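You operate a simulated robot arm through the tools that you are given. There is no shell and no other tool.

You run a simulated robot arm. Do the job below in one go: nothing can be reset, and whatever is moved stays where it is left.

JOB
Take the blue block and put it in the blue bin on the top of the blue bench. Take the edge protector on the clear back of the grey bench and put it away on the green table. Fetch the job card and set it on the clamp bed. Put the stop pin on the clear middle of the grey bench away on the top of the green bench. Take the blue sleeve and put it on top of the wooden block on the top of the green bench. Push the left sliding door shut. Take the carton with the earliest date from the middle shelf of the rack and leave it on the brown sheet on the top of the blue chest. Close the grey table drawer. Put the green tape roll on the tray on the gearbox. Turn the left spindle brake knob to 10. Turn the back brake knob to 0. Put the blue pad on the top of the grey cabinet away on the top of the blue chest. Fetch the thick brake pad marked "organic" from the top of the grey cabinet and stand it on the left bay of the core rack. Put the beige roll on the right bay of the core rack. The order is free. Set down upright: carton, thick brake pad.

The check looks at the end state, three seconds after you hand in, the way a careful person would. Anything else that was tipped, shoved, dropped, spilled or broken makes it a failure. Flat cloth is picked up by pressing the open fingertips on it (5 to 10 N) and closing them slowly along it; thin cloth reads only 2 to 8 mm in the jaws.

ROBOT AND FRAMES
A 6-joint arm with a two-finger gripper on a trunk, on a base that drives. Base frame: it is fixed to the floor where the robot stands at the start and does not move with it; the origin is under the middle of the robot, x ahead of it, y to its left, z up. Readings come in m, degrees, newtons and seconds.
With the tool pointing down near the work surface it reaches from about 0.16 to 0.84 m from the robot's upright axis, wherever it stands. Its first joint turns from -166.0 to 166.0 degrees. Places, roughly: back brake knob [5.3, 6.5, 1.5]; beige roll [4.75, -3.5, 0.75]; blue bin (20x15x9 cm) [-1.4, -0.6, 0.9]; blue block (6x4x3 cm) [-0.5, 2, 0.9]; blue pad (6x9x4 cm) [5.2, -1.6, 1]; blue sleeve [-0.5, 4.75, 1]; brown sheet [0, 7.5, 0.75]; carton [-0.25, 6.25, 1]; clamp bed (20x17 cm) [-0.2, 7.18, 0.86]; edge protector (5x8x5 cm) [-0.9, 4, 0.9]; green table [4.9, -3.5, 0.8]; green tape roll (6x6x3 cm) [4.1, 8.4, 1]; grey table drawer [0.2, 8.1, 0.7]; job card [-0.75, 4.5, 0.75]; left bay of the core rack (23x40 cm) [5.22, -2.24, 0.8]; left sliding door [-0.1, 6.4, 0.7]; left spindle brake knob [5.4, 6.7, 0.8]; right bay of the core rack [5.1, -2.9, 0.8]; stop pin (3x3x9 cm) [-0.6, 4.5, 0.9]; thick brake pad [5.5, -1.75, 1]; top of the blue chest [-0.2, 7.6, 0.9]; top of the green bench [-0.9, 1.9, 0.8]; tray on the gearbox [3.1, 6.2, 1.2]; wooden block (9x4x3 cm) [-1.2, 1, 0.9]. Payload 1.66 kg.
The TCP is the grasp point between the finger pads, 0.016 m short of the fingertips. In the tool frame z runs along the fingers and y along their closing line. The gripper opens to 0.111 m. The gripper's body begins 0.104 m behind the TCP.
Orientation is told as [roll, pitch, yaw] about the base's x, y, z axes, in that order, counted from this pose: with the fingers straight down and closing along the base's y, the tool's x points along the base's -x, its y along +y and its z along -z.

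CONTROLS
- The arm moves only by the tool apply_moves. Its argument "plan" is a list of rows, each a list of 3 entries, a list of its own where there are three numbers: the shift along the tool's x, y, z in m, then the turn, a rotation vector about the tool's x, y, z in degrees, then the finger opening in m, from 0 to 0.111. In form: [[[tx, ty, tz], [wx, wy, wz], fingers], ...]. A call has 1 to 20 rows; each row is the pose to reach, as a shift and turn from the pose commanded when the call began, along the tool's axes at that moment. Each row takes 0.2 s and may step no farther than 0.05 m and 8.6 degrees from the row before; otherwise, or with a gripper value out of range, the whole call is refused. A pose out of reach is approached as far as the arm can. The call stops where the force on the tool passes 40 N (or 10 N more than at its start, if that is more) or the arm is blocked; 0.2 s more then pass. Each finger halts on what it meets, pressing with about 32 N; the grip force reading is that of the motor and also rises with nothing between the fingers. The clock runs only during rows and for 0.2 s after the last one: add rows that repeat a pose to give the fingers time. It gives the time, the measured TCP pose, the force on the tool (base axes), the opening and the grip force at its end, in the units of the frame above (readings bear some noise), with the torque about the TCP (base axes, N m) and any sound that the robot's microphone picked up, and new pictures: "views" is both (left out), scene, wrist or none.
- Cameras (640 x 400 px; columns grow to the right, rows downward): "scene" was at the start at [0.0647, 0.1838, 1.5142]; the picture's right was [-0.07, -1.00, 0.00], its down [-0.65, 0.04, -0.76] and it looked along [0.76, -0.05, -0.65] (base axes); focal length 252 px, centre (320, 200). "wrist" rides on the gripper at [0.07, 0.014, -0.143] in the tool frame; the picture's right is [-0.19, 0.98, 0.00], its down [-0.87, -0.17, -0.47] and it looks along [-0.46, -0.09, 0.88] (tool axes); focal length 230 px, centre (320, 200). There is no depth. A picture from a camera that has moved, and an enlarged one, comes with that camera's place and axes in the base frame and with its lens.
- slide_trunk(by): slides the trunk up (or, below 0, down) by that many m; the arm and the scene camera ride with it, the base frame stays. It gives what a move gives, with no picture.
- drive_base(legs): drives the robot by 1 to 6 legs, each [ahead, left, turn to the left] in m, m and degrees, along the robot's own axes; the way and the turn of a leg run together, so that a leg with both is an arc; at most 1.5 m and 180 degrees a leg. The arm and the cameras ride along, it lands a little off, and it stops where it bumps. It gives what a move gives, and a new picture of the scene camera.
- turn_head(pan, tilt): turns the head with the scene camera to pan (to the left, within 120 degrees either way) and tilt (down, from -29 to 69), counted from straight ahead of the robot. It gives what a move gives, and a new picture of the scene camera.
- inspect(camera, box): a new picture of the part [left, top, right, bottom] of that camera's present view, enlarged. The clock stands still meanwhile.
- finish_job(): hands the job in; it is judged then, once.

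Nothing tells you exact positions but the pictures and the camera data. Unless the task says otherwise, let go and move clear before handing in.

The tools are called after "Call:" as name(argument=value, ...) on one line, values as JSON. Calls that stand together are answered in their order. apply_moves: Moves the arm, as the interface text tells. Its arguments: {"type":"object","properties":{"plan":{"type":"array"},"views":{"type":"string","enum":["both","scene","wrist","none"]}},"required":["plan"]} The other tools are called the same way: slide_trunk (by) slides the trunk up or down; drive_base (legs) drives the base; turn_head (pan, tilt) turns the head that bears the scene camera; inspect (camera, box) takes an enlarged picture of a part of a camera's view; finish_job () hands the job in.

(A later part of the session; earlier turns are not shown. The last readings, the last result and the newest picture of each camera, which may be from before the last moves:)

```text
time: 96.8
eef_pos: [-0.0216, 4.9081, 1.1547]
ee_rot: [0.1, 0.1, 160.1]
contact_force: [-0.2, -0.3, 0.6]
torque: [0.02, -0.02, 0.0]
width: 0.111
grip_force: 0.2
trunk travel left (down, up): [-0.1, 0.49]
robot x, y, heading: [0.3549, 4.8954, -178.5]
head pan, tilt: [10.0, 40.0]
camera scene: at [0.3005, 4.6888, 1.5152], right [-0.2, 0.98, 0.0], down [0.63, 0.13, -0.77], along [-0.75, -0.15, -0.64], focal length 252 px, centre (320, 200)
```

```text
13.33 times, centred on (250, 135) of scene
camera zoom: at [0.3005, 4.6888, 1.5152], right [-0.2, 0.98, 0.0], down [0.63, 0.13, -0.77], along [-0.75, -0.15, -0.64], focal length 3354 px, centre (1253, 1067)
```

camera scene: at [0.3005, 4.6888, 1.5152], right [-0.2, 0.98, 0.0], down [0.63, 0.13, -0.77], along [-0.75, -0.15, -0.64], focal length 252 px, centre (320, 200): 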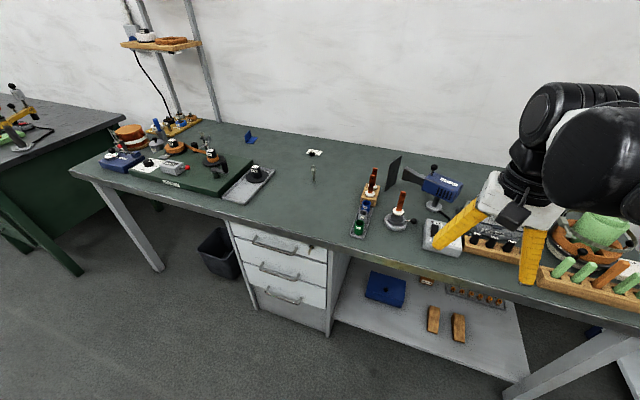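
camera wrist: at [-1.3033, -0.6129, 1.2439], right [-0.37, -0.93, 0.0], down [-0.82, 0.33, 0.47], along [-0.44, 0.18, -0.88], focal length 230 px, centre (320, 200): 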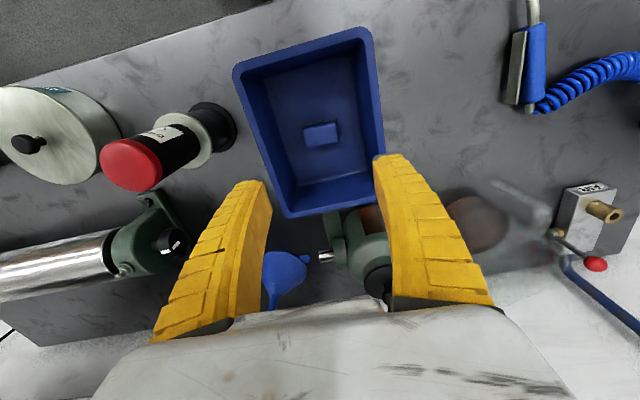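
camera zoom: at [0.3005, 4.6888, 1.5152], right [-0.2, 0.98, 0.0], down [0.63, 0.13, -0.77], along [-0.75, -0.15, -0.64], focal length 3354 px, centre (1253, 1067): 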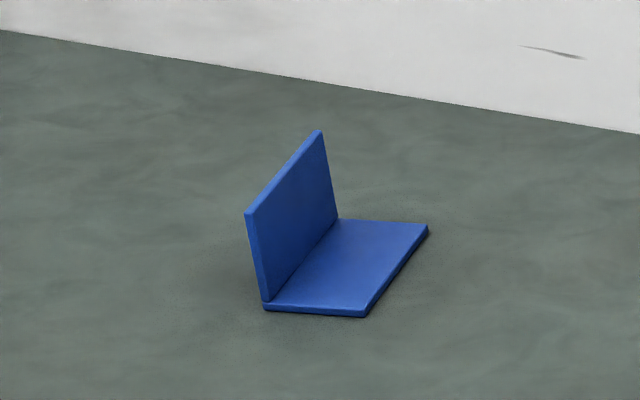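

The stop pin stands at about (-0.594, 4.478), the card near (-0.85, 4.42), the edge protector near (-0.925, 4.04). I pull up squarely in front of the pin.

Call:
drive_base(legs=[[0.27, 0.38, 0]])

Call:
apply_moves(plan=[[[0, 0, 0], [0, 0, -7], 0.111], [[0, 0, 0], [0, 0, -14], 0.111], [[0, 0, 0], [0, 0, -19.5], 0.111]])

```text
time: 99.6
eef_pos: [-0.2797, 4.5273, 1.1537]
ee_rot: [0.0, 0.0, 159.1]
contact_force: [-0.2, 0.2, -0.5]
torque: [0.0, 0.0, 0.0]
width: 0.1108
grip_force: 0.0
trunk travel left (down, up): [-0.1, 0.49]
robot x, y, heading: [0.0969, 4.5085, -179.6]
head pan, tilt: [10.0, 40.0]
camera scene: at [0.0382, 4.3021, 1.5151], right [-0.18, 0.98, 0.0], down [0.63, 0.12, -0.77], along [-0.75, -0.14, -0.64], focal length 252 px, centre (320, 200)
```

scene: 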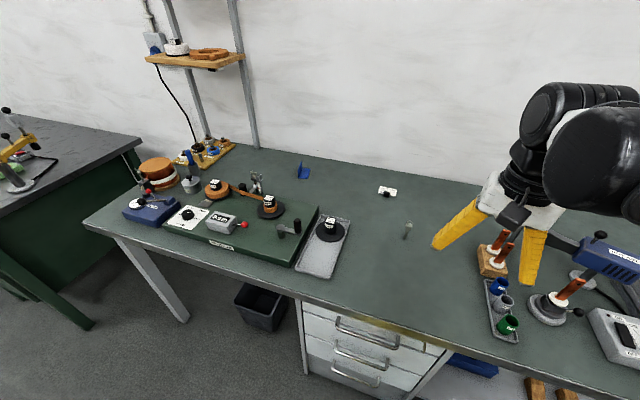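

```text
time: 100.4
eef_pos: [-0.2791, 4.5283, 1.1538]
ee_rot: [0.0, 0.0, 178.6]
contact_force: [0.1, 0.1, 0.0]
torque: [-0.03, 0.0, -0.03]
width: 0.1111
grip_force: 0.1
trunk travel left (down, up): [-0.1, 0.49]
robot x, y, heading: [0.1003, 4.5066, -179.5]
head pan, tilt: [10.0, 40.0]
camera scene: at [0.0384, 4.3024, 1.5152], right [-0.18, 0.98, 0.0], down [0.63, 0.12, -0.77], along [-0.75, -0.14, -0.64], focal length 252 px, centre (320, 200)
camera wrist: at [-0.2105, 4.5129, 1.2982], right [-0.21, -0.98, 0.0], down [-0.86, 0.19, 0.47], along [-0.46, 0.1, -0.88], focal length 230 px, centre (320, 200)
```

scene: 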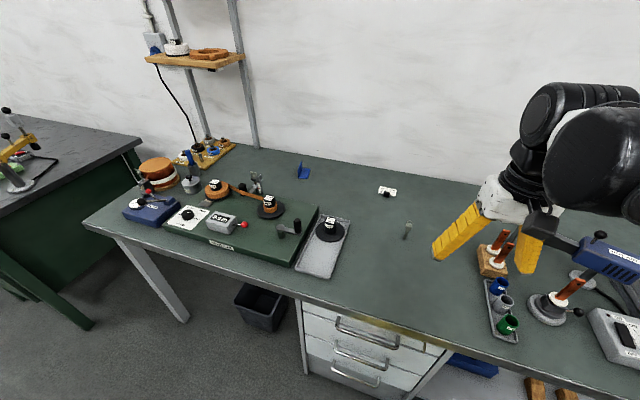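
wrist: 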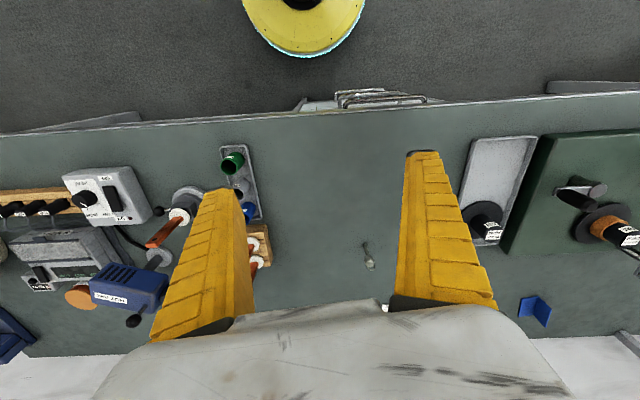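

The pin's base is near (-0.588, 4.483). I move above it at z≈1.05 and re-check with the wrist camera.

Call:
apply_moves(plan=[[[-0.044, 0.0075, 0.015], [0, 0, 0], 0.111], [[-0.088, 0.015, 0.03], [0, 0, 0], 0.111], [[-0.132, 0.0225, 0.045], [0, 0, 0], 0.111], [[-0.176, 0.03, 0.06], [0, 0, 0], 0.111], [[-0.22, 0.0375, 0.075], [0, 0, 0], 0.111], [[-0.264, 0.045, 0.09], [0, 0, 0], 0.111], [[-0.308, 0.053, 0.104], [0, 0, 0], 0.111]])

```text
time: 102.0
eef_pos: [-0.5913, 4.4823, 1.0512]
ee_rot: [0.0, 0.0, 178.6]
contact_force: [-0.4, 0.2, -0.1]
torque: [-0.01, -0.02, -0.03]
width: 0.1109
grip_force: 0.0
trunk travel left (down, up): [-0.1, 0.49]
robot x, y, heading: [0.0977, 4.5106, -179.6]
head pan, tilt: [10.0, 40.0]
camera scene: at [0.0376, 4.3023, 1.5151], right [-0.18, 0.98, 0.0], down [0.63, 0.12, -0.77], along [-0.75, -0.14, -0.64], focal length 252 px, centre (320, 200)
camera wrist: at [-0.5223, 4.4662, 1.1954], right [-0.21, -0.98, 0.0], down [-0.86, 0.19, 0.47], along [-0.46, 0.1, -0.88], focal length 230 px, centre (320, 200)
```

scene: 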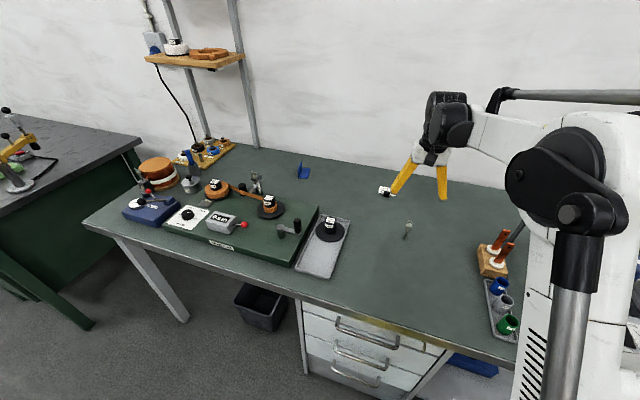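
wrist: 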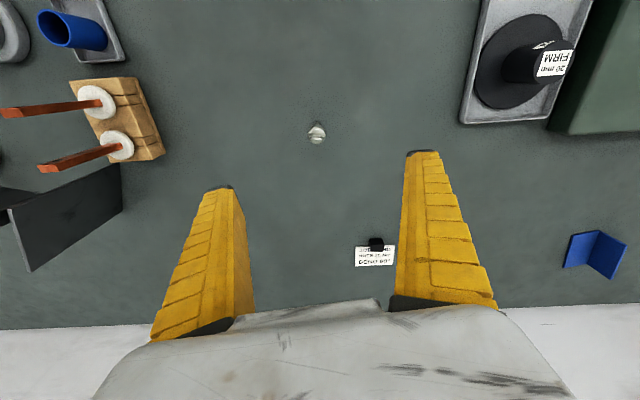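

The pin is about 1.5 cm toward me from the TCP. I shift and descend around its head.

Call:
apply_moves(plan=[[[0.015, -0.0015, 0.03], [0, 0, 0], 0.111], [[0.015, -0.0015, 0.07], [0, 0, 0], 0.08], [[0.015, -0.0015, 0.11], [0, 0, 0], 0.08]], views="wrist")

```text
time: 102.8
eef_pos: [-0.5772, 4.4824, 0.9386]
ee_rot: [-0.1, 0.0, 178.6]
contact_force: [-0.3, 0.2, 0.5]
torque: [0.03, 0.02, -0.01]
width: 0.0814
grip_force: 1.0
trunk travel left (down, up): [-0.1, 0.49]
robot x, y, heading: [0.0974, 4.506, -179.5]
head pan, tilt: [10.0, 40.0]
camera wrist: at [-0.508, 4.4678, 1.0843], right [-0.21, -0.98, 0.0], down [-0.86, 0.19, 0.47], along [-0.46, 0.1, -0.88], focal length 230 px, centre (320, 200)
```

wrist: 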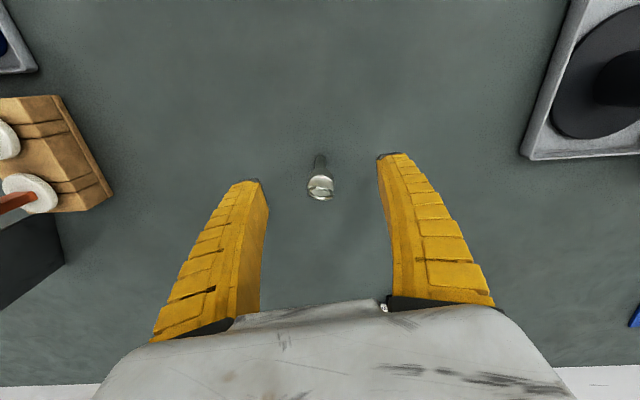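

Aligned. I go down to the head's height and close gently.

Call:
apply_moves(plan=[[[-0.001, -0.001, 0.015], [0, 0, 0], 0.07], [[-0.001, -0.001, 0.028], [0, 0, 0], 0.05], [[-0.001, -0.001, 0.028], [0, 0, 0], 0.038], [[-0.001, -0.001, 0.028], [0, 0, 0], 0.03], [[-0.001, -0.001, 0.028], [0, 0, 0], 0.02], [[-0.001, -0.001, 0.028], [0, 0, 0], 0.015]], views="wrist")

```text
time: 104.2
eef_pos: [-0.5767, 4.4834, 0.9117]
ee_rot: [-0.1, 0.1, 178.6]
contact_force: [0.2, -1.1, -0.6]
torque: [-0.01, 0.0, 0.01]
width: 0.0182
grip_force: 2.1
trunk travel left (down, up): [-0.1, 0.49]
robot x, y, heading: [0.0955, 4.5054, -179.6]
head pan, tilt: [10.0, 40.0]
camera wrist: at [-0.5073, 4.4687, 1.0569], right [-0.21, -0.98, 0.0], down [-0.86, 0.19, 0.47], along [-0.46, 0.1, -0.88], focal length 230 px, centre (320, 200)
```

wrist: 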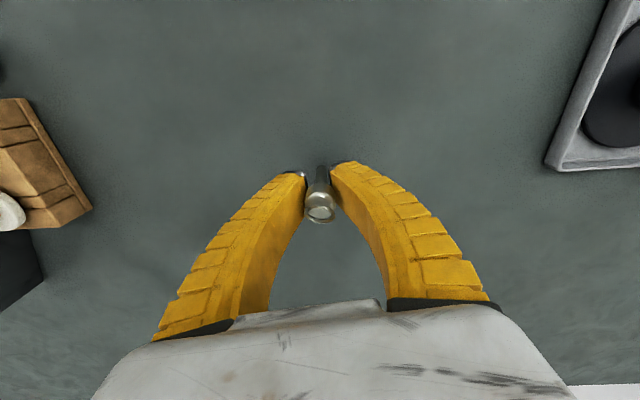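

Call:
apply_moves(plan=[[[0, 0, 0], [0, 0, 0], 0.01], [[0, 0, 0], [0, 0, 0], 0.005], [[0, 0, 0], [0, 0, 0], 0.0]], views="wrist")

```text
time: 105.0
eef_pos: [-0.5764, 4.4842, 0.913]
ee_rot: [0.0, 0.0, 178.6]
contact_force: [0.2, -0.6, -0.2]
torque: [-0.01, 0.0, 0.01]
width: 0.0059
grip_force: 31.5
trunk travel left (down, up): [-0.1, 0.49]
robot x, y, heading: [0.1001, 4.5096, -179.4]
head pan, tilt: [10.0, 40.0]
camera wrist: at [-0.5073, 4.4687, 1.0569], right [-0.21, -0.98, 0.0], down [-0.86, 0.19, 0.47], along [-0.46, 0.1, -0.88], focal length 230 px, centre (320, 200)
```

wrist: 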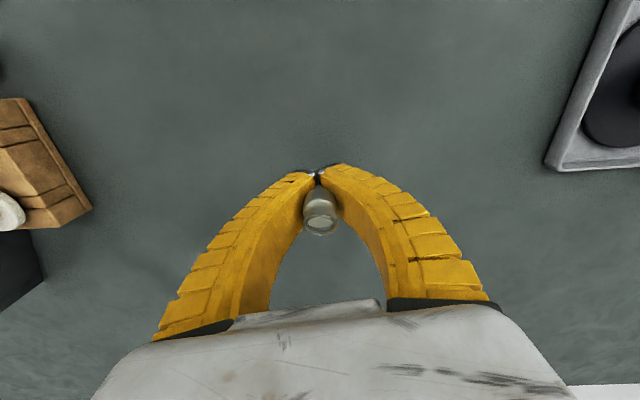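

Call:
inspect(camera="scene", box=[380, 200, 440, 250])

```text
8.00 times, centred on (410, 225) of scene
camera zoom: at [0.0383, 4.3024, 1.5152], right [-0.18, 0.98, 0.0], down [0.63, 0.12, -0.77], along [-0.75, -0.14, -0.64], focal length 2012 px, centre (-400, 0)
```

zoom: 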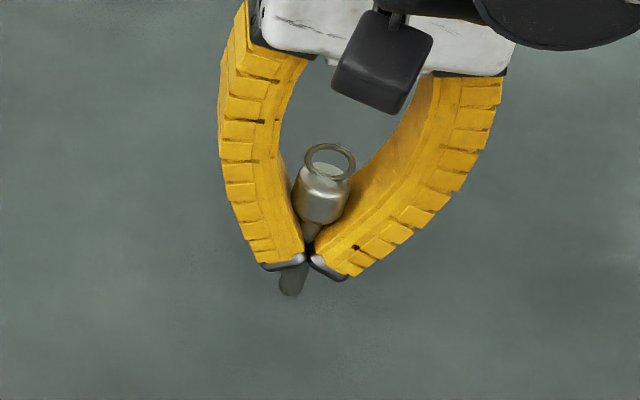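

The pin's neck is held just below its head and it hangs straight. I lift and retract, then drive back to the green bench.

Call:
apply_moves(plan=[[[0, 0, -0.03], [0, 0, 0], 0.0], [[0, 0, -0.075], [0, 0, 0], 0.0], [[0, 0, -0.12], [0, 0, 0], 0.0], [[0, 0, -0.165], [0, 0, 0], 0.0], [[0.045, 0, -0.18], [0, 0, 0], 0.0], [[0.09, 0, -0.19], [0, 0, 0], 0.0], [[0.135, 0, -0.2], [0, 0, 0], 0.0], [[0.18, 0, -0.2], [0, 0, 0], 0.0], [[0.225, 0, -0.2], [0, 0, 0], 0.0], [[0.27, 0, -0.2], [0, 0, 0], 0.0]], views="wrist")

```text
time: 107.2
eef_pos: [-0.3039, 4.4751, 1.1114]
ee_rot: [0.0, -0.1, 178.6]
contact_force: [0.7, -0.1, -0.4]
torque: [0.0, 0.01, 0.02]
width: 0.006
grip_force: 32.1
trunk travel left (down, up): [-0.1, 0.49]
robot x, y, heading: [0.1029, 4.5054, -179.8]
head pan, tilt: [10.0, 40.0]
camera wrist: at [-0.2342, 4.4621, 1.2561], right [-0.21, -0.98, 0.0], down [-0.86, 0.19, 0.47], along [-0.46, 0.1, -0.88], focal length 230 px, centre (320, 200)
```

wrist: 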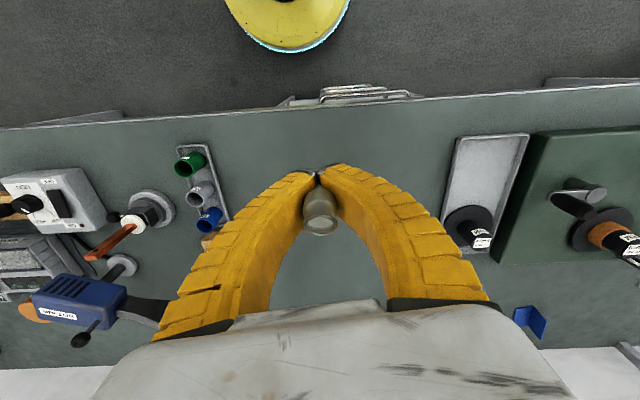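

Pin held. I drive to the front of the green bench's left half.

Call:
drive_base(legs=[[-0.25, 0, 0], [0, 1.5, 0], [0, 1.5, 0], [0.2, 0.1, 0]])

Call:
turn_head(pan=0, tilt=40)

```text
time: 124.5
eef_pos: [-0.2289, 1.3584, 1.1116]
ee_rot: [0.0, 0.1, 178.4]
contact_force: [-0.1, -0.4, -0.5]
torque: [0.02, -0.02, -0.01]
width: 0.006
grip_force: 31.4
trunk travel left (down, up): [-0.1, 0.49]
robot x, y, heading: [0.1783, 1.3874, -179.6]
head pan, tilt: [10.0, 40.0]
camera scene: at [0.1126, 1.1818, 1.5151], right [-0.18, 0.98, 0.0], down [0.63, 0.11, -0.77], along [-0.75, -0.14, -0.64], focal length 252 px, centre (320, 200)
```

scene: 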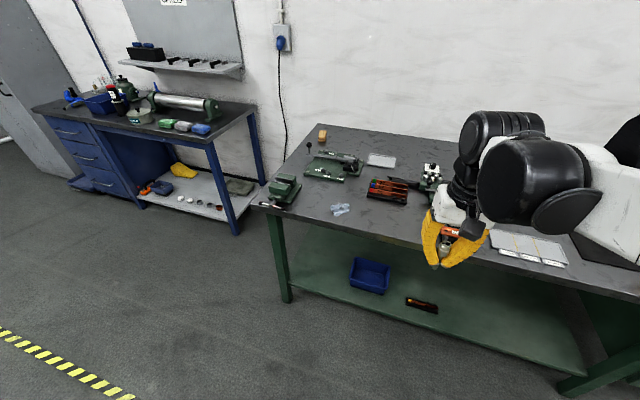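

```text
time: 125.2
eef_pos: [-0.2284, 1.3583, 1.1117]
ee_rot: [0.1, 0.1, 178.4]
contact_force: [0.8, 0.2, -0.5]
torque: [0.01, 0.04, 0.01]
width: 0.0058
grip_force: 31.0
trunk travel left (down, up): [-0.1, 0.49]
robot x, y, heading: [0.178, 1.3895, -179.8]
head pan, tilt: [0.0, 40.0]
camera scene: at [0.1118, 1.1968, 1.5152], right [-0.01, 1.0, 0.0], down [0.64, 0.0, -0.77], along [-0.77, 0.0, -0.64], focal length 252 px, centre (320, 200)
```

scene: 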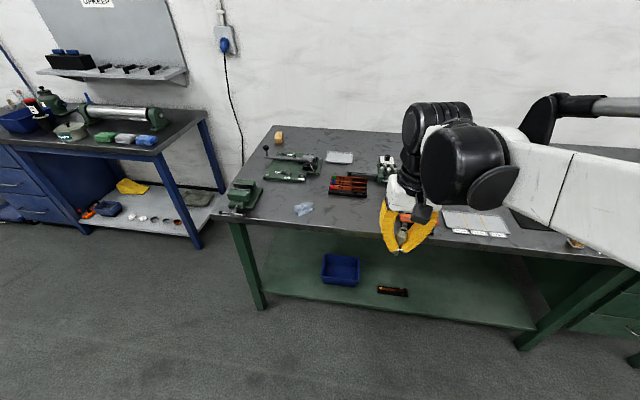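

Call:
inspect(camera="scene", box=[220, 120, 480, 260])

Call:
inspect(camera="wrist", box=[0, 0, 640, 400])

```text
2.46 times, centred on (350, 190) of scene
camera zoom: at [0.1118, 1.1968, 1.5152], right [-0.01, 1.0, 0.0], down [0.64, 0.0, -0.77], along [-0.77, 0.0, -0.64], focal length 619 px, centre (246, 225)
```

zoom: 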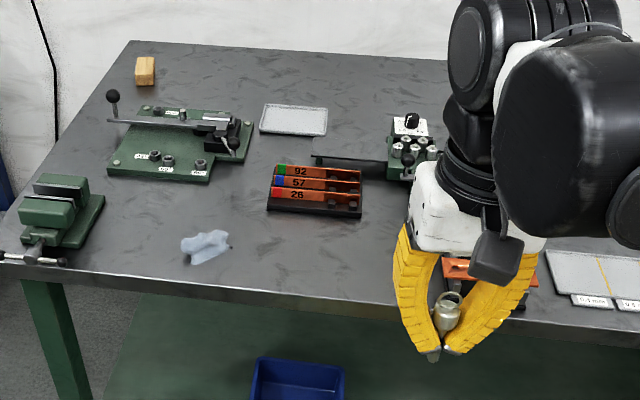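

```text
1.00 times, centred on (320, 200) of wrist (not enlarged: the box is as wide or as high as the picture)
camera zoom: at [-0.1601, 1.3431, 1.256], right [-0.22, -0.98, 0.0], down [-0.86, 0.19, 0.47], along [-0.46, 0.1, -0.88], focal length 230 px, centre (320, 200)
```

zoom: 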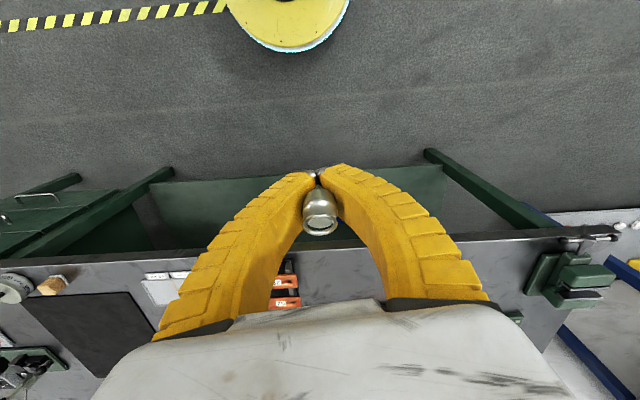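

I'll stand the pin at about (-0.61, 1.30), a clear spot between the rag and the racks. I drive 0.2 m closer.

Call:
drive_base(legs=[[0.2, 0, 0]])

```text
time: 126.8
eef_pos: [-0.4284, 1.3572, 1.1118]
ee_rot: [-0.1, 0.0, 178.5]
contact_force: [-0.8, -0.1, 0.3]
torque: [0.0, -0.02, 0.0]
width: 0.0059
grip_force: 31.6
trunk travel left (down, up): [-0.1, 0.49]
robot x, y, heading: [-0.0235, 1.3847, -179.8]
head pan, tilt: [0.0, 40.0]
camera scene: at [-0.0873, 1.1958, 1.5151], right [-0.01, 1.0, 0.0], down [0.64, 0.0, -0.77], along [-0.77, 0.0, -0.64], focal length 252 px, centre (320, 200)
```

scene: 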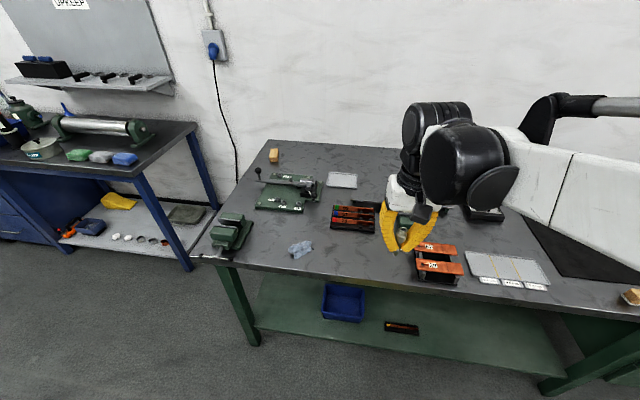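

Call:
apply_moves(plan=[[[-0.045, 0.0155, 0], [0, 0, 0], 0.0], [[-0.09, 0.031, 0], [0, 0, 0], 0.0], [[-0.135, 0.0465, 0.0], [0, 0, 0], 0.0], [[-0.18, 0.062, 0.0], [0, 0, 0], 0.0], [[-0.18, 0.062, 0.045], [0, 0, 0], 0.0], [[-0.18, 0.062, 0.09], [0, 0, 0], 0.0], [[-0.18, 0.062, 0.135], [0, 0, 0], 0.0], [[-0.18, 0.062, 0.17], [0, 0, 0], 0.0]])

```text
time: 128.6
eef_pos: [-0.6087, 1.2976, 0.9385]
ee_rot: [0.0, 0.0, 178.3]
contact_force: [0.1, 0.0, 0.4]
torque: [0.0, -0.02, -0.04]
width: 0.006
grip_force: 32.2
trunk travel left (down, up): [-0.1, 0.49]
robot x, y, heading: [-0.0256, 1.3842, -179.7]
head pan, tilt: [0.0, 40.0]
camera scene: at [-0.0869, 1.1957, 1.5152], right [-0.01, 1.0, 0.0], down [0.64, 0.0, -0.77], along [-0.77, 0.0, -0.64], focal length 252 px, centre (320, 200)
camera wrist: at [-0.5391, 1.2824, 1.083], right [-0.22, -0.98, 0.0], down [-0.86, 0.19, 0.47], along [-0.46, 0.1, -0.88], focal length 230 px, centre (320, 200)
```

scene: 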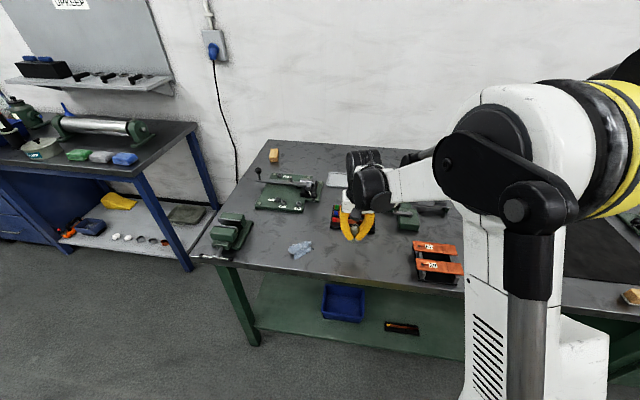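
wrist: 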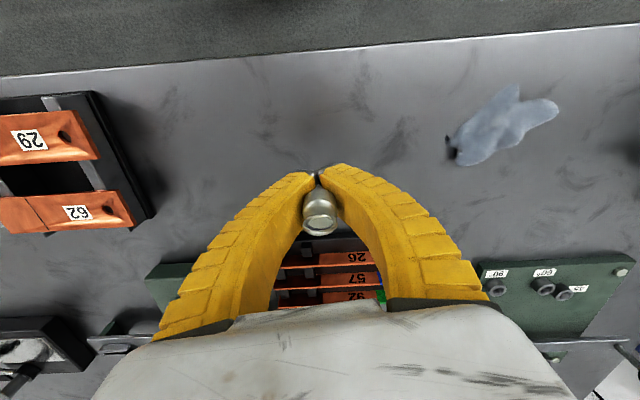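

Call:
apply_moves(plan=[[[0, 0, 0.012], [0, 0, 0], 0.0], [[0, 0, 0.02], [0, 0, 0], 0.0], [[0, 0, 0.024], [0, 0, 0], 0.0]], views="none")

Call:
inspect(camera="scene", box=[325, 200, 385, 250])

```text
time: 129.4
eef_pos: [-0.6087, 1.2995, 0.9163]
ee_rot: [-0.1, -0.1, 178.4]
contact_force: [-0.2, -0.3, -0.9]
torque: [0.02, -0.01, -0.01]
width: 0.0061
grip_force: 31.1
trunk travel left (down, up): [-0.1, 0.49]
robot x, y, heading: [-0.0258, 1.3874, -179.7]
head pan, tilt: [0.0, 40.0]
```

```text
8.00 times, centred on (355, 225) of scene
camera zoom: at [-0.0867, 1.1958, 1.5152], right [-0.01, 1.0, 0.0], down [0.64, 0.0, -0.77], along [-0.77, 0.0, -0.64], focal length 2012 px, centre (40, 0)
```

zoom: 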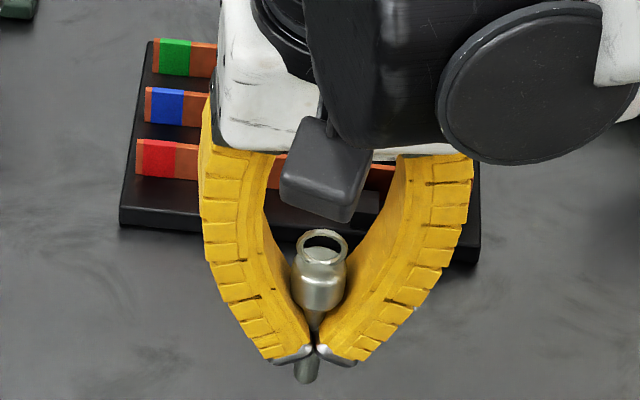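

Call:
apply_moves(plan=[[[0, 0, 0.003], [0, 0, 0], 0.0], [[0, 0, 0.005], [0, 0, 0], 0.0]], views="none")

```text
time: 130.0
eef_pos: [-0.6101, 1.2998, 0.9124]
ee_rot: [-0.1, 0.0, 178.4]
contact_force: [-1.2, 0.0, 0.3]
torque: [-0.03, -0.01, 0.03]
width: 0.006
grip_force: 32.1
trunk travel left (down, up): [-0.1, 0.49]
robot x, y, heading: [-0.0207, 1.3875, -179.6]
head pan, tilt: [0.0, 40.0]
```

Call:
apply_moves(plan=[[[0, 0, 0.002], [0, 0, 0], 0.0], [[0, 0, 0.004], [0, 0, 0], 0.0]], views="none")

```text
time: 130.6
eef_pos: [-0.6091, 1.3, 0.9083]
ee_rot: [0.0, -0.1, 178.4]
contact_force: [0.3, -0.9, -0.7]
torque: [0.03, -0.02, -0.02]
width: 0.0059
grip_force: 31.8
trunk travel left (down, up): [-0.1, 0.49]
robot x, y, heading: [-0.0227, 1.3891, -179.8]
head pan, tilt: [0.0, 40.0]
```

Call:
apply_moves(plan=[[[0, 0, 0.002], [0, 0, 0], 0.0], [[0, 0, 0.003], [0, 0, 0], 0.0]], views="none")

Call:
apply_moves(plan=[[[0, 0, 0.002], [0, 0, 0], 0.0], [[0, 0, 0.003], [0, 0, 0], 0.0]], views="none")

```text
time: 131.2
eef_pos: [-0.608, 1.3, 0.9071]
ee_rot: [0.1, -0.1, 178.4]
contact_force: [0.2, -0.6, -0.5]
torque: [0.03, 0.01, 0.02]
width: 0.0061
grip_force: 31.6
trunk travel left (down, up): [-0.1, 0.49]
robot x, y, heading: [-0.0188, 1.386, -179.6]
head pan, tilt: [0.0, 40.0]
```

```text
time: 131.8
eef_pos: [-0.6105, 1.3003, 0.904]
ee_rot: [0.0, -0.1, 178.4]
contact_force: [0.2, -0.3, -0.9]
torque: [0.0, 0.02, 0.03]
width: 0.006
grip_force: 32.0
trunk travel left (down, up): [-0.1, 0.49]
robot x, y, heading: [-0.0225, 1.3845, -179.8]
head pan, tilt: [0.0, 40.0]
```

Call:
apply_moves(plan=[[[0, 0, 0.002], [0, 0, 0], 0.0], [[0, 0, 0.003], [0, 0, 0], 0.0]], views="none")

Call:
inspect(camera="scene", box=[335, 220, 375, 253])

```text
time: 132.4
eef_pos: [-0.6092, 1.3004, 0.8999]
ee_rot: [0.0, 0.0, 178.4]
contact_force: [-0.2, -0.4, -1.1]
torque: [-0.01, 0.03, -0.01]
width: 0.0062
grip_force: 31.3
trunk travel left (down, up): [-0.1, 0.49]
robot x, y, heading: [-0.0231, 1.3896, -179.7]
head pan, tilt: [0.0, 40.0]
```

```text
12.12 times, centred on (355, 236) of scene
camera zoom: at [-0.0867, 1.1958, 1.5152], right [-0.01, 1.0, 0.0], down [0.64, 0.0, -0.77], along [-0.77, 0.0, -0.64], focal length 3049 px, centre (-104, -242)
```

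zoom: 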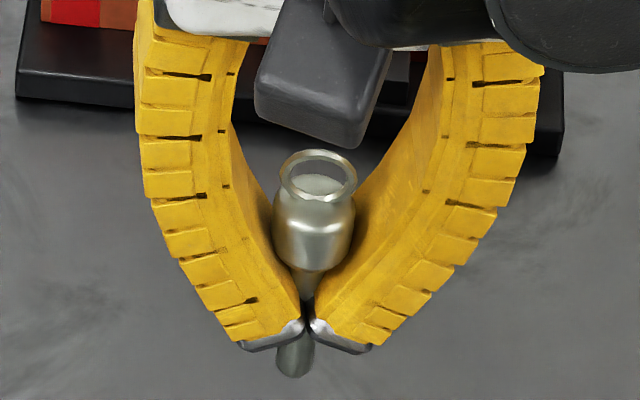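

Call:
apply_moves(plan=[[[0, 0, 0.003], [0, 0, 0], 0.0], [[0, 0, 0.006], [0, 0, 0], 0.0]], views="none")

Call:
apply_moves(plan=[[[0, 0, 0.002], [0, 0, 0], 0.0], [[0, 0, 0.003], [0, 0, 0], 0.0]], views="none")

```text
time: 133.0
eef_pos: [-0.6109, 1.3001, 0.8951]
ee_rot: [-0.1, 0.1, 178.4]
contact_force: [-0.6, -0.1, 0.1]
torque: [0.01, 0.0, 0.0]
width: 0.006
grip_force: 31.5
trunk travel left (down, up): [-0.1, 0.49]
robot x, y, heading: [-0.0219, 1.3853, -179.7]
head pan, tilt: [0.0, 40.0]
```

```text
time: 133.6
eef_pos: [-0.6098, 1.3014, 0.8895]
ee_rot: [0.0, -0.1, 178.4]
contact_force: [-0.2, 0.8, -0.2]
torque: [-0.03, 0.03, -0.03]
width: 0.006
grip_force: 31.8
trunk travel left (down, up): [-0.1, 0.49]
robot x, y, heading: [-0.0253, 1.3884, -179.6]
head pan, tilt: [0.0, 40.0]
```

Call:
apply_moves(plan=[[[0, 0, 0.002], [0, 0, 0], 0.0], [[0, 0, 0.003], [0, 0, 0], 0.0]], views="none")

Call:
inspect(camera="scene", box=[335, 220, 375, 253])

```text
time: 134.2
eef_pos: [-0.61, 1.2987, 0.888]
ee_rot: [0.0, -0.1, 178.4]
contact_force: [-0.3, 0.0, -0.4]
torque: [-0.04, 0.0, -0.02]
width: 0.0059
grip_force: 31.7
trunk travel left (down, up): [-0.1, 0.49]
robot x, y, heading: [-0.0246, 1.3853, -179.6]
head pan, tilt: [0.0, 40.0]
```

```text
12.12 times, centred on (355, 236) of scene
camera zoom: at [-0.0867, 1.1958, 1.5152], right [-0.01, 1.0, 0.0], down [0.64, 0.0, -0.77], along [-0.77, 0.0, -0.64], focal length 3049 px, centre (-104, -242)
```

zoom: 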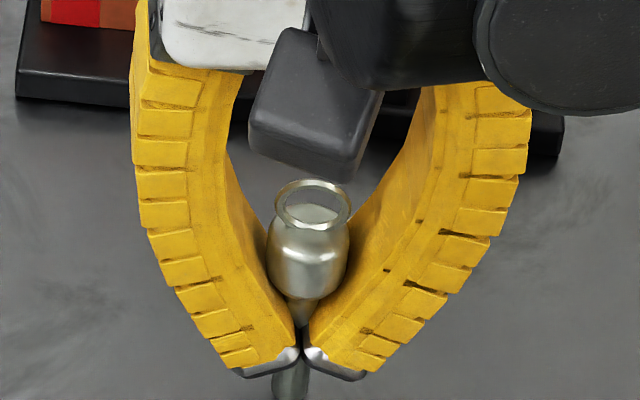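

Call:
inspect(camera="scene", box=[335, 228, 375, 261])

```text
12.12 times, centred on (355, 244) of scene
camera zoom: at [-0.0867, 1.1958, 1.5152], right [-0.01, 1.0, 0.0], down [0.64, 0.0, -0.77], along [-0.77, 0.0, -0.64], focal length 3049 px, centre (-104, -339)
```

zoom: 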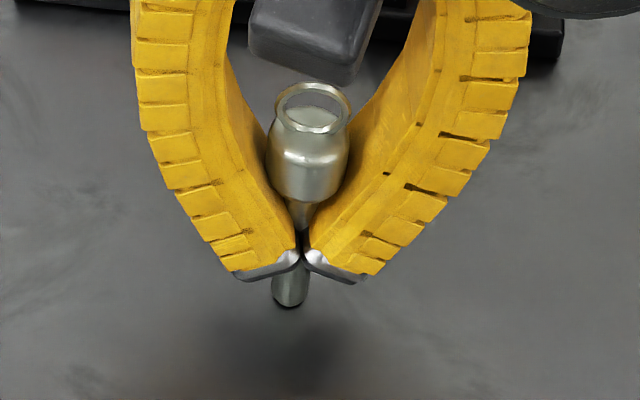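

Call:
apply_moves(plan=[[[0, 0, 0.002], [0, 0, 0], 0.0], [[0, 0, 0.003], [0, 0, 0], 0.0]], views="none")

Call:
apply_moves(plan=[[[0, 0, 0.002], [0, 0, 0], 0.0], [[0, 0, 0.003], [0, 0, 0], 0.0]], views="none")

Call:
inspect(camera="scene", box=[335, 228, 375, 261])

```text
time: 134.8
eef_pos: [-0.6092, 1.2988, 0.8861]
ee_rot: [0.0, -0.1, 178.4]
contact_force: [-5.0, -1.1, 17.1]
torque: [-0.05, 0.24, -0.06]
width: 0.0061
grip_force: 31.4
trunk travel left (down, up): [-0.1, 0.49]
robot x, y, heading: [-0.0266, 1.3881, -179.8]
head pan, tilt: [0.0, 40.0]
```

```text
time: 135.4
eef_pos: [-0.61, 1.3004, 0.8842]
ee_rot: [0.0, -0.1, 178.4]
contact_force: [-4.2, -0.9, 24.1]
torque: [-0.03, 0.1, 0.0]
width: 0.006
grip_force: 30.6
trunk travel left (down, up): [-0.1, 0.49]
robot x, y, heading: [-0.0204, 1.3849, -179.6]
head pan, tilt: [0.0, 40.0]
```

```text
12.12 times, centred on (355, 244) of scene
camera zoom: at [-0.0851, 1.196, 1.5154], right [-0.01, 1.0, 0.0], down [0.64, 0.0, -0.77], along [-0.77, 0.0, -0.64], focal length 3049 px, centre (-104, -339)
```

zoom: 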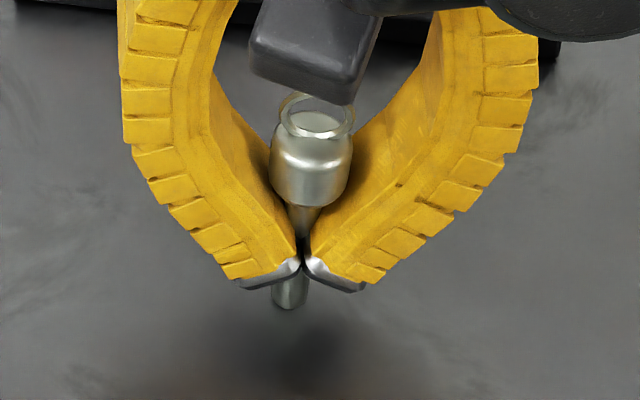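

Contact with the bench. I ease off slightly, open and rise straight up.

Call:
apply_moves(plan=[[[0, 0, -0.003], [0, 0, 0], 0.0], [[0, 0, -0.003], [0, 0, 0], 0.015], [[0, 0, -0.003], [0, 0, 0], 0.04], [[0, 0, -0.003], [0, 0, 0], 0.07], [[0, 0, -0.003], [0, 0, 0], 0.08], [[0, 0, -0.003], [0, 0, 0], 0.08]], views="both")

```text
time: 136.8
eef_pos: [-0.6091, 1.3003, 0.8855]
ee_rot: [0.0, -0.1, 178.4]
contact_force: [0.2, 0.6, 0.3]
torque: [-0.01, -0.01, 0.01]
width: 0.0813
grip_force: 0.7
trunk travel left (down, up): [-0.1, 0.49]
robot x, y, heading: [-0.0236, 1.3874, -179.8]
head pan, tilt: [0.0, 40.0]
camera scene: at [-0.0867, 1.1958, 1.5152], right [-0.01, 1.0, 0.0], down [0.64, 0.0, -0.77], along [-0.77, 0.0, -0.64], focal length 252 px, centre (320, 200)
camera wrist: at [-0.5408, 1.2851, 1.0292], right [-0.22, -0.98, 0.0], down [-0.86, 0.19, 0.47], along [-0.46, 0.1, -0.88], focal length 230 px, centre (320, 200)
```

scene: 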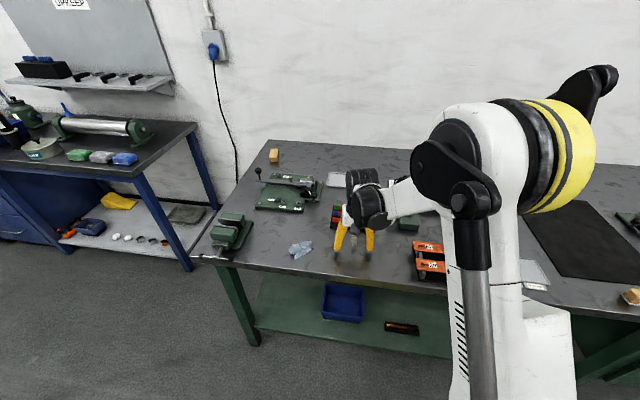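
wrist: 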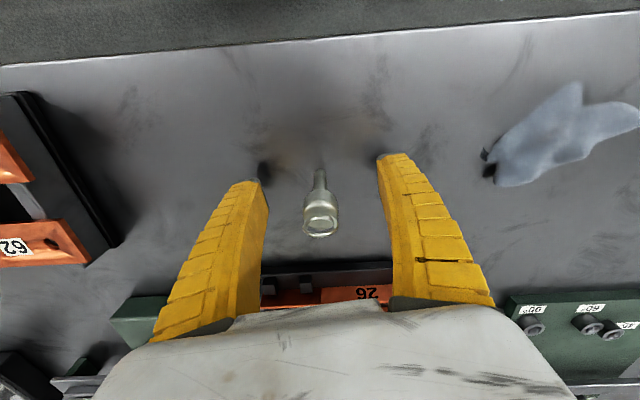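

The pin stands. I rise straight up and check it.

Call:
apply_moves(plan=[[[0, 0, -0.03], [0, 0, 0], 0.09], [[0, 0, -0.075], [0, 0, 0], 0.1], [[0, 0, -0.12], [0, 0, 0], 0.111], [[0, 0, -0.165], [0, 0, 0], 0.111], [[0, 0, -0.21], [0, 0, 0], 0.111], [[0.045, 0, -0.23], [0, 0, 0], 0.111], [[0.09, 0, -0.24], [0, 0, 0], 0.111], [[0.135, 0, -0.25], [0, 0, 0], 0.111], [[0.18, 0, -0.26], [0, 0, 0], 0.111], [[0.22, 0, -0.26], [0, 0, 0], 0.111]], views="scene")

Call:
inspect(camera="scene", box=[200, 130, 360, 270])

```text
time: 139.0
eef_pos: [-0.3888, 1.2939, 1.1448]
ee_rot: [0.0, 0.0, 178.4]
contact_force: [0.1, 0.2, 0.2]
torque: [0.01, 0.01, -0.02]
width: 0.1108
grip_force: 0.0
trunk travel left (down, up): [-0.1, 0.49]
robot x, y, heading: [-0.0217, 1.3872, -179.8]
head pan, tilt: [0.0, 40.0]
camera scene: at [-0.086, 1.1959, 1.5153], right [-0.01, 1.0, 0.0], down [0.64, 0.0, -0.77], along [-0.77, 0.0, -0.64], focal length 252 px, centre (320, 200)
```

scene: 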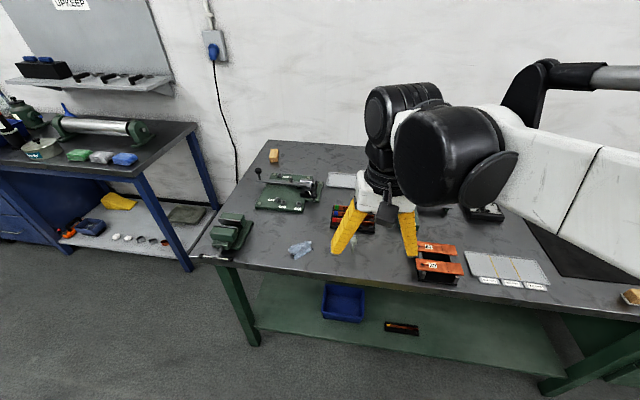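

```text
2.86 times, centred on (280, 200) of scene
camera zoom: at [-0.086, 1.1959, 1.5153], right [-0.01, 1.0, 0.0], down [0.64, 0.0, -0.77], along [-0.77, 0.0, -0.64], focal length 719 px, centre (434, 200)
```

zoom: 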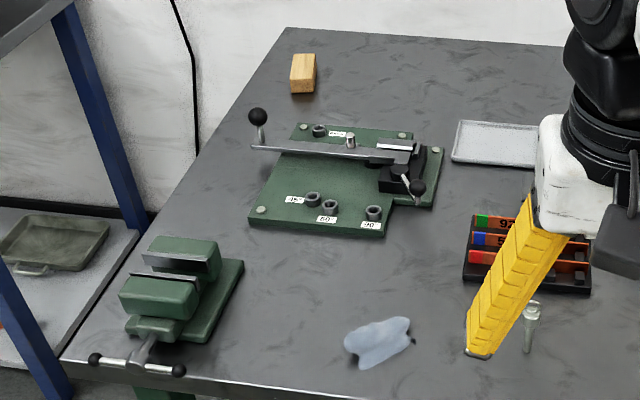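

The pin stands in a clear spot. Next I drive back to the grey bench, in front of the sleeves.

Call:
drive_base(legs=[[-0.32, 0, 0], [0, -1.5, 0], [0, -1.5, 0], [0.12, -0.33, 0]])

Call:
inspect(camera="wrist", box=[0, 0, 640, 400])

```text
time: 157.0
eef_pos: [-0.1341, 4.6158, 1.1451]
ee_rot: [-0.1, 0.1, 175.7]
contact_force: [-0.6, 1.3, -0.4]
torque: [-0.03, 0.02, 0.01]
width: 0.1111
grip_force: 0.0
trunk travel left (down, up): [-0.1, 0.49]
robot x, y, heading: [0.2389, 4.6907, 177.4]
head pan, tilt: [0.0, 40.0]
camera scene: at [0.1643, 4.5027, 1.5152], right [0.04, 1.0, 0.0], down [0.64, -0.03, -0.77], along [-0.77, 0.03, -0.64], focal length 252 px, centre (320, 200)
```

scene: 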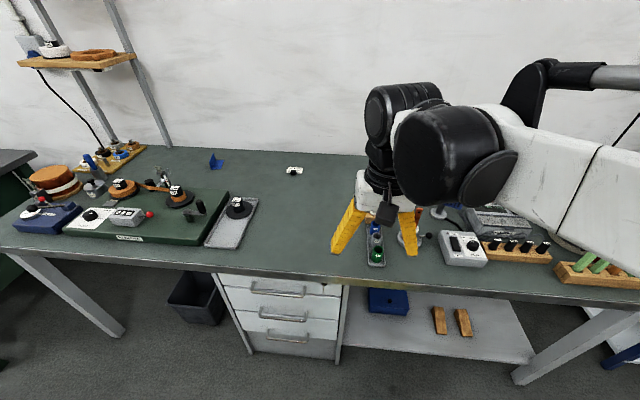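

```text
1.00 times, centred on (320, 200) of wrist (not enlarged: the box is as wide or as high as the picture)
camera zoom: at [-0.0657, 4.5973, 1.2897], right [-0.27, -0.96, 0.0], down [-0.85, 0.23, 0.47], along [-0.46, 0.13, -0.88], focal length 230 px, centre (320, 200)
```

zoom: 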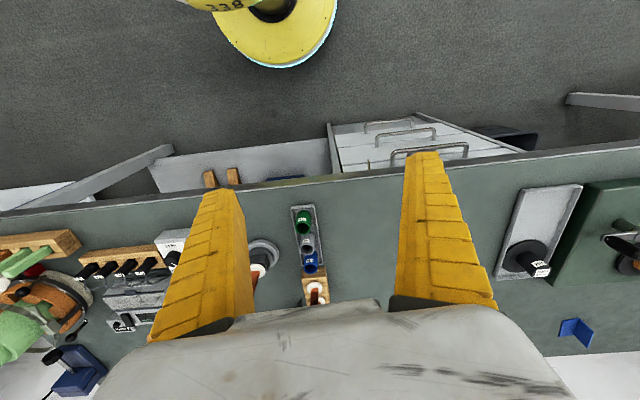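

The blue sleeve is the rearmost of the three, near (-0.43, 4.715). I move above it for a close look.

Call:
apply_moves(plan=[[[-0.043, -0.011, 0.016], [0, 0, 0], 0.111], [[-0.086, -0.022, 0.033], [0, 0, 0], 0.111], [[-0.13, -0.033, 0.049], [0, 0, 0], 0.111], [[-0.173, -0.044, 0.066], [0, 0, 0], 0.111], [[-0.216, -0.055, 0.082], [0, 0, 0], 0.111], [[-0.26, -0.066, 0.098], [0, 0, 0], 0.111], [[-0.303, -0.0775, 0.105], [0, 0, 0], 0.111]])

```text
time: 158.6
eef_pos: [-0.4302, 4.7173, 1.0419]
ee_rot: [0.0, 0.0, 175.5]
contact_force: [0.1, 0.0, 0.0]
torque: [-0.02, 0.01, -0.01]
width: 0.1112
grip_force: 0.1
trunk travel left (down, up): [-0.1, 0.49]
robot x, y, heading: [0.2355, 4.6897, 177.3]
head pan, tilt: [0.0, 40.0]
camera scene: at [0.1637, 4.5025, 1.5151], right [0.04, 1.0, 0.0], down [0.64, -0.03, -0.77], along [-0.76, 0.03, -0.64], focal length 252 px, centre (320, 200)
camera wrist: at [-0.3621, 4.6979, 1.185], right [-0.27, -0.96, 0.0], down [-0.85, 0.23, 0.47], along [-0.45, 0.13, -0.88], focal length 230 px, centre (320, 200)
```

scene: 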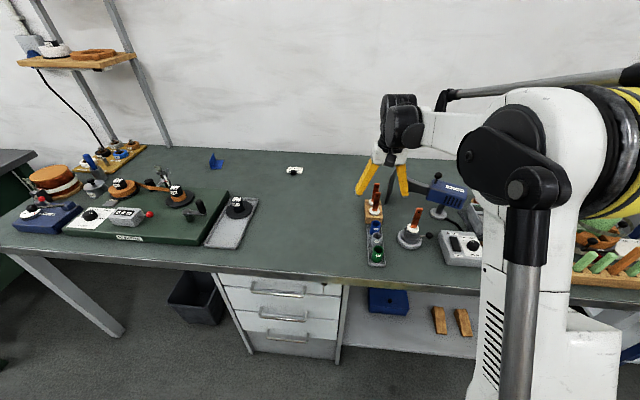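
wrist: 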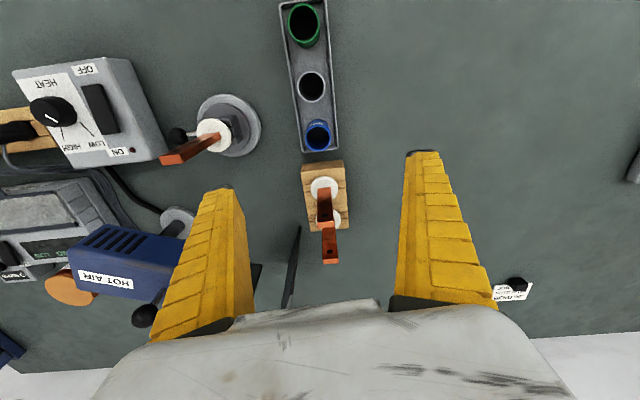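

The sleeve's rim is ~1 cm toward me, top at z≈0.914. I align with the strip and descend to grip its upper half, clear of the tray rim.

Call:
apply_moves(plan=[[[0.012, 0.0003, 0.0], [0, 0, 3.5], 0.08], [[0.012, 0.0003, 0.04], [0, 0, 3.5], 0.08], [[0.012, 0.0003, 0.08], [0, 0, 3.5], 0.08], [[0.012, 0.0003, 0.115], [0, 0, 3.5], 0.08]], views="wrist")

```text
time: 159.6
eef_pos: [-0.4173, 4.7139, 0.9243]
ee_rot: [0.0, 0.0, 172.1]
contact_force: [0.1, -0.5, 0.3]
torque: [-0.01, 0.03, 0.0]
width: 0.0813
grip_force: 0.9
trunk travel left (down, up): [-0.1, 0.49]
robot x, y, heading: [0.2351, 4.69, 177.5]
head pan, tilt: [0.0, 40.0]
camera wrist: at [-0.3516, 4.6913, 1.0677], right [-0.32, -0.95, 0.0], down [-0.83, 0.28, 0.47], along [-0.45, 0.15, -0.88], focal length 230 px, centre (320, 200)
```

wrist: 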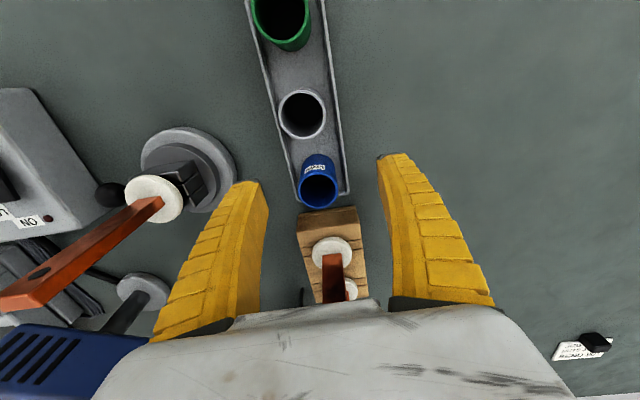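

Call:
apply_moves(plan=[[[-0.001, 0, 0.018], [0, 0, 0], 0.07], [[-0.001, 0, 0.036], [0, 0, 0], 0.06], [[-0.001, 0, 0.036], [0, 0, 0], 0.045], [[-0.001, 0, 0.036], [0, 0, 0], 0.033], [[-0.001, 0, 0.036], [0, 0, 0], 0.02], [[-0.001, 0, 0.036], [0, 0, 0], 0.015]], views="wrist")

```text
time: 161.0
eef_pos: [-0.4193, 4.7145, 0.8889]
ee_rot: [0.1, -0.1, 172.0]
contact_force: [0.7, 0.6, -1.3]
torque: [0.03, 0.01, 0.0]
width: 0.0208
grip_force: 32.0
trunk travel left (down, up): [-0.1, 0.49]
robot x, y, heading: [0.2384, 4.6893, 177.5]
head pan, tilt: [0.0, 40.0]
camera wrist: at [-0.3526, 4.6918, 1.0331], right [-0.32, -0.95, 0.0], down [-0.83, 0.28, 0.47], along [-0.45, 0.15, -0.88], focal length 230 px, centre (320, 200)
```

wrist: 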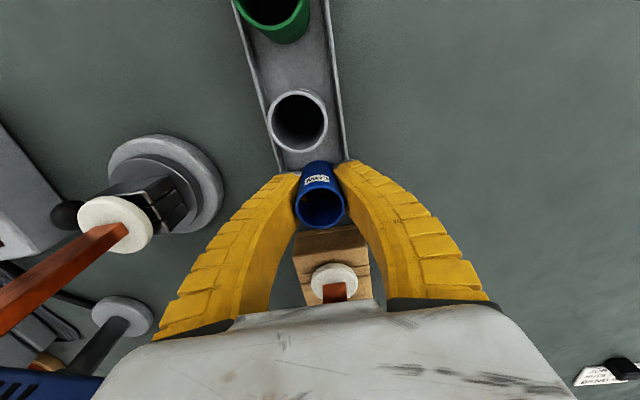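

The sleeve is gripped. I lift straight up, retract, and check.

Call:
apply_moves(plan=[[[0, 0, -0.03], [0, 0, 0], 0.015], [[0, 0, -0.075], [0, 0, 0], 0.015], [[0, 0, -0.12], [0, 0, 0], 0.015], [[0, 0, -0.165], [0, 0, 0], 0.015], [[0, 0, -0.21], [0, 0, 0], 0.015], [[0.04, 0, -0.23], [0, 0, 0], 0.015], [[0.085, 0, -0.24], [0, 0, 0], 0.015], [[0.13, 0, -0.25], [0, 0, 0], 0.015], [[0.175, 0, -0.25], [0, 0, 0], 0.015], [[0.22, 0, -0.25], [0, 0, 0], 0.015], [[0.26, 0, -0.25], [0, 0, 0], 0.015]], views="wrist")

```text
time: 163.4
eef_pos: [-0.1608, 4.6821, 1.1385]
ee_rot: [0.0, 0.0, 172.1]
contact_force: [0.2, 0.2, 0.0]
torque: [0.0, 0.05, 0.04]
width: 0.0187
grip_force: 31.5
trunk travel left (down, up): [-0.1, 0.49]
robot x, y, heading: [0.2379, 4.6905, 177.5]
head pan, tilt: [0.0, 40.0]
camera wrist: at [-0.0936, 4.6589, 1.2825], right [-0.32, -0.95, 0.0], down [-0.83, 0.28, 0.47], along [-0.45, 0.15, -0.88], focal length 230 px, centre (320, 200)
```

wrist: 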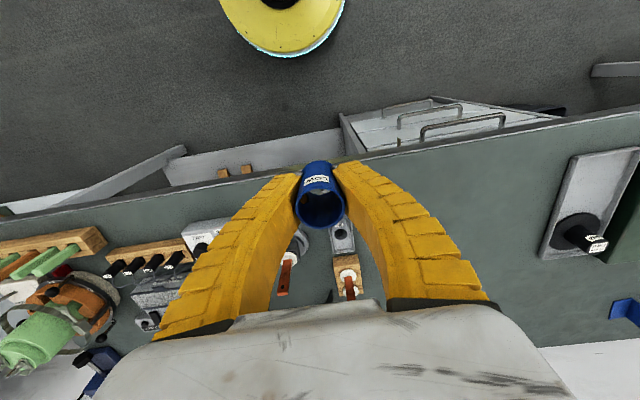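

The sleeve is held firmly. I drive back past the green bench to its left end.

Call:
drive_base(legs=[[-0.1, 0, 2.5], [0, 1.5, 0], [0, 1.5, 0], [0, 1.23, 0]])

```text
time: 184.4
eef_pos: [-0.1035, 0.4273, 1.1386]
ee_rot: [0.1, -0.1, 174.1]
contact_force: [-0.1, 0.3, -0.1]
torque: [0.02, 0.0, 0.03]
width: 0.0171
grip_force: 31.9
trunk travel left (down, up): [-0.1, 0.49]
robot x, y, heading: [0.2957, 0.4504, 179.5]
head pan, tilt: [0.0, 40.0]
camera scene: at [0.229, 0.26, 1.5152], right [0.01, 1.0, 0.0], down [0.64, -0.01, -0.77], along [-0.77, 0.01, -0.64], focal length 252 px, centre (320, 200)
```

scene: 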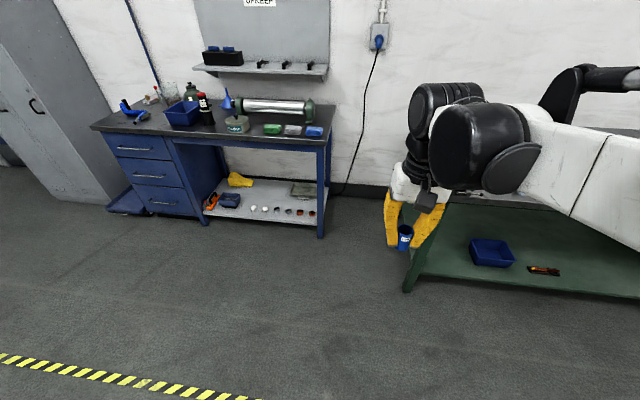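

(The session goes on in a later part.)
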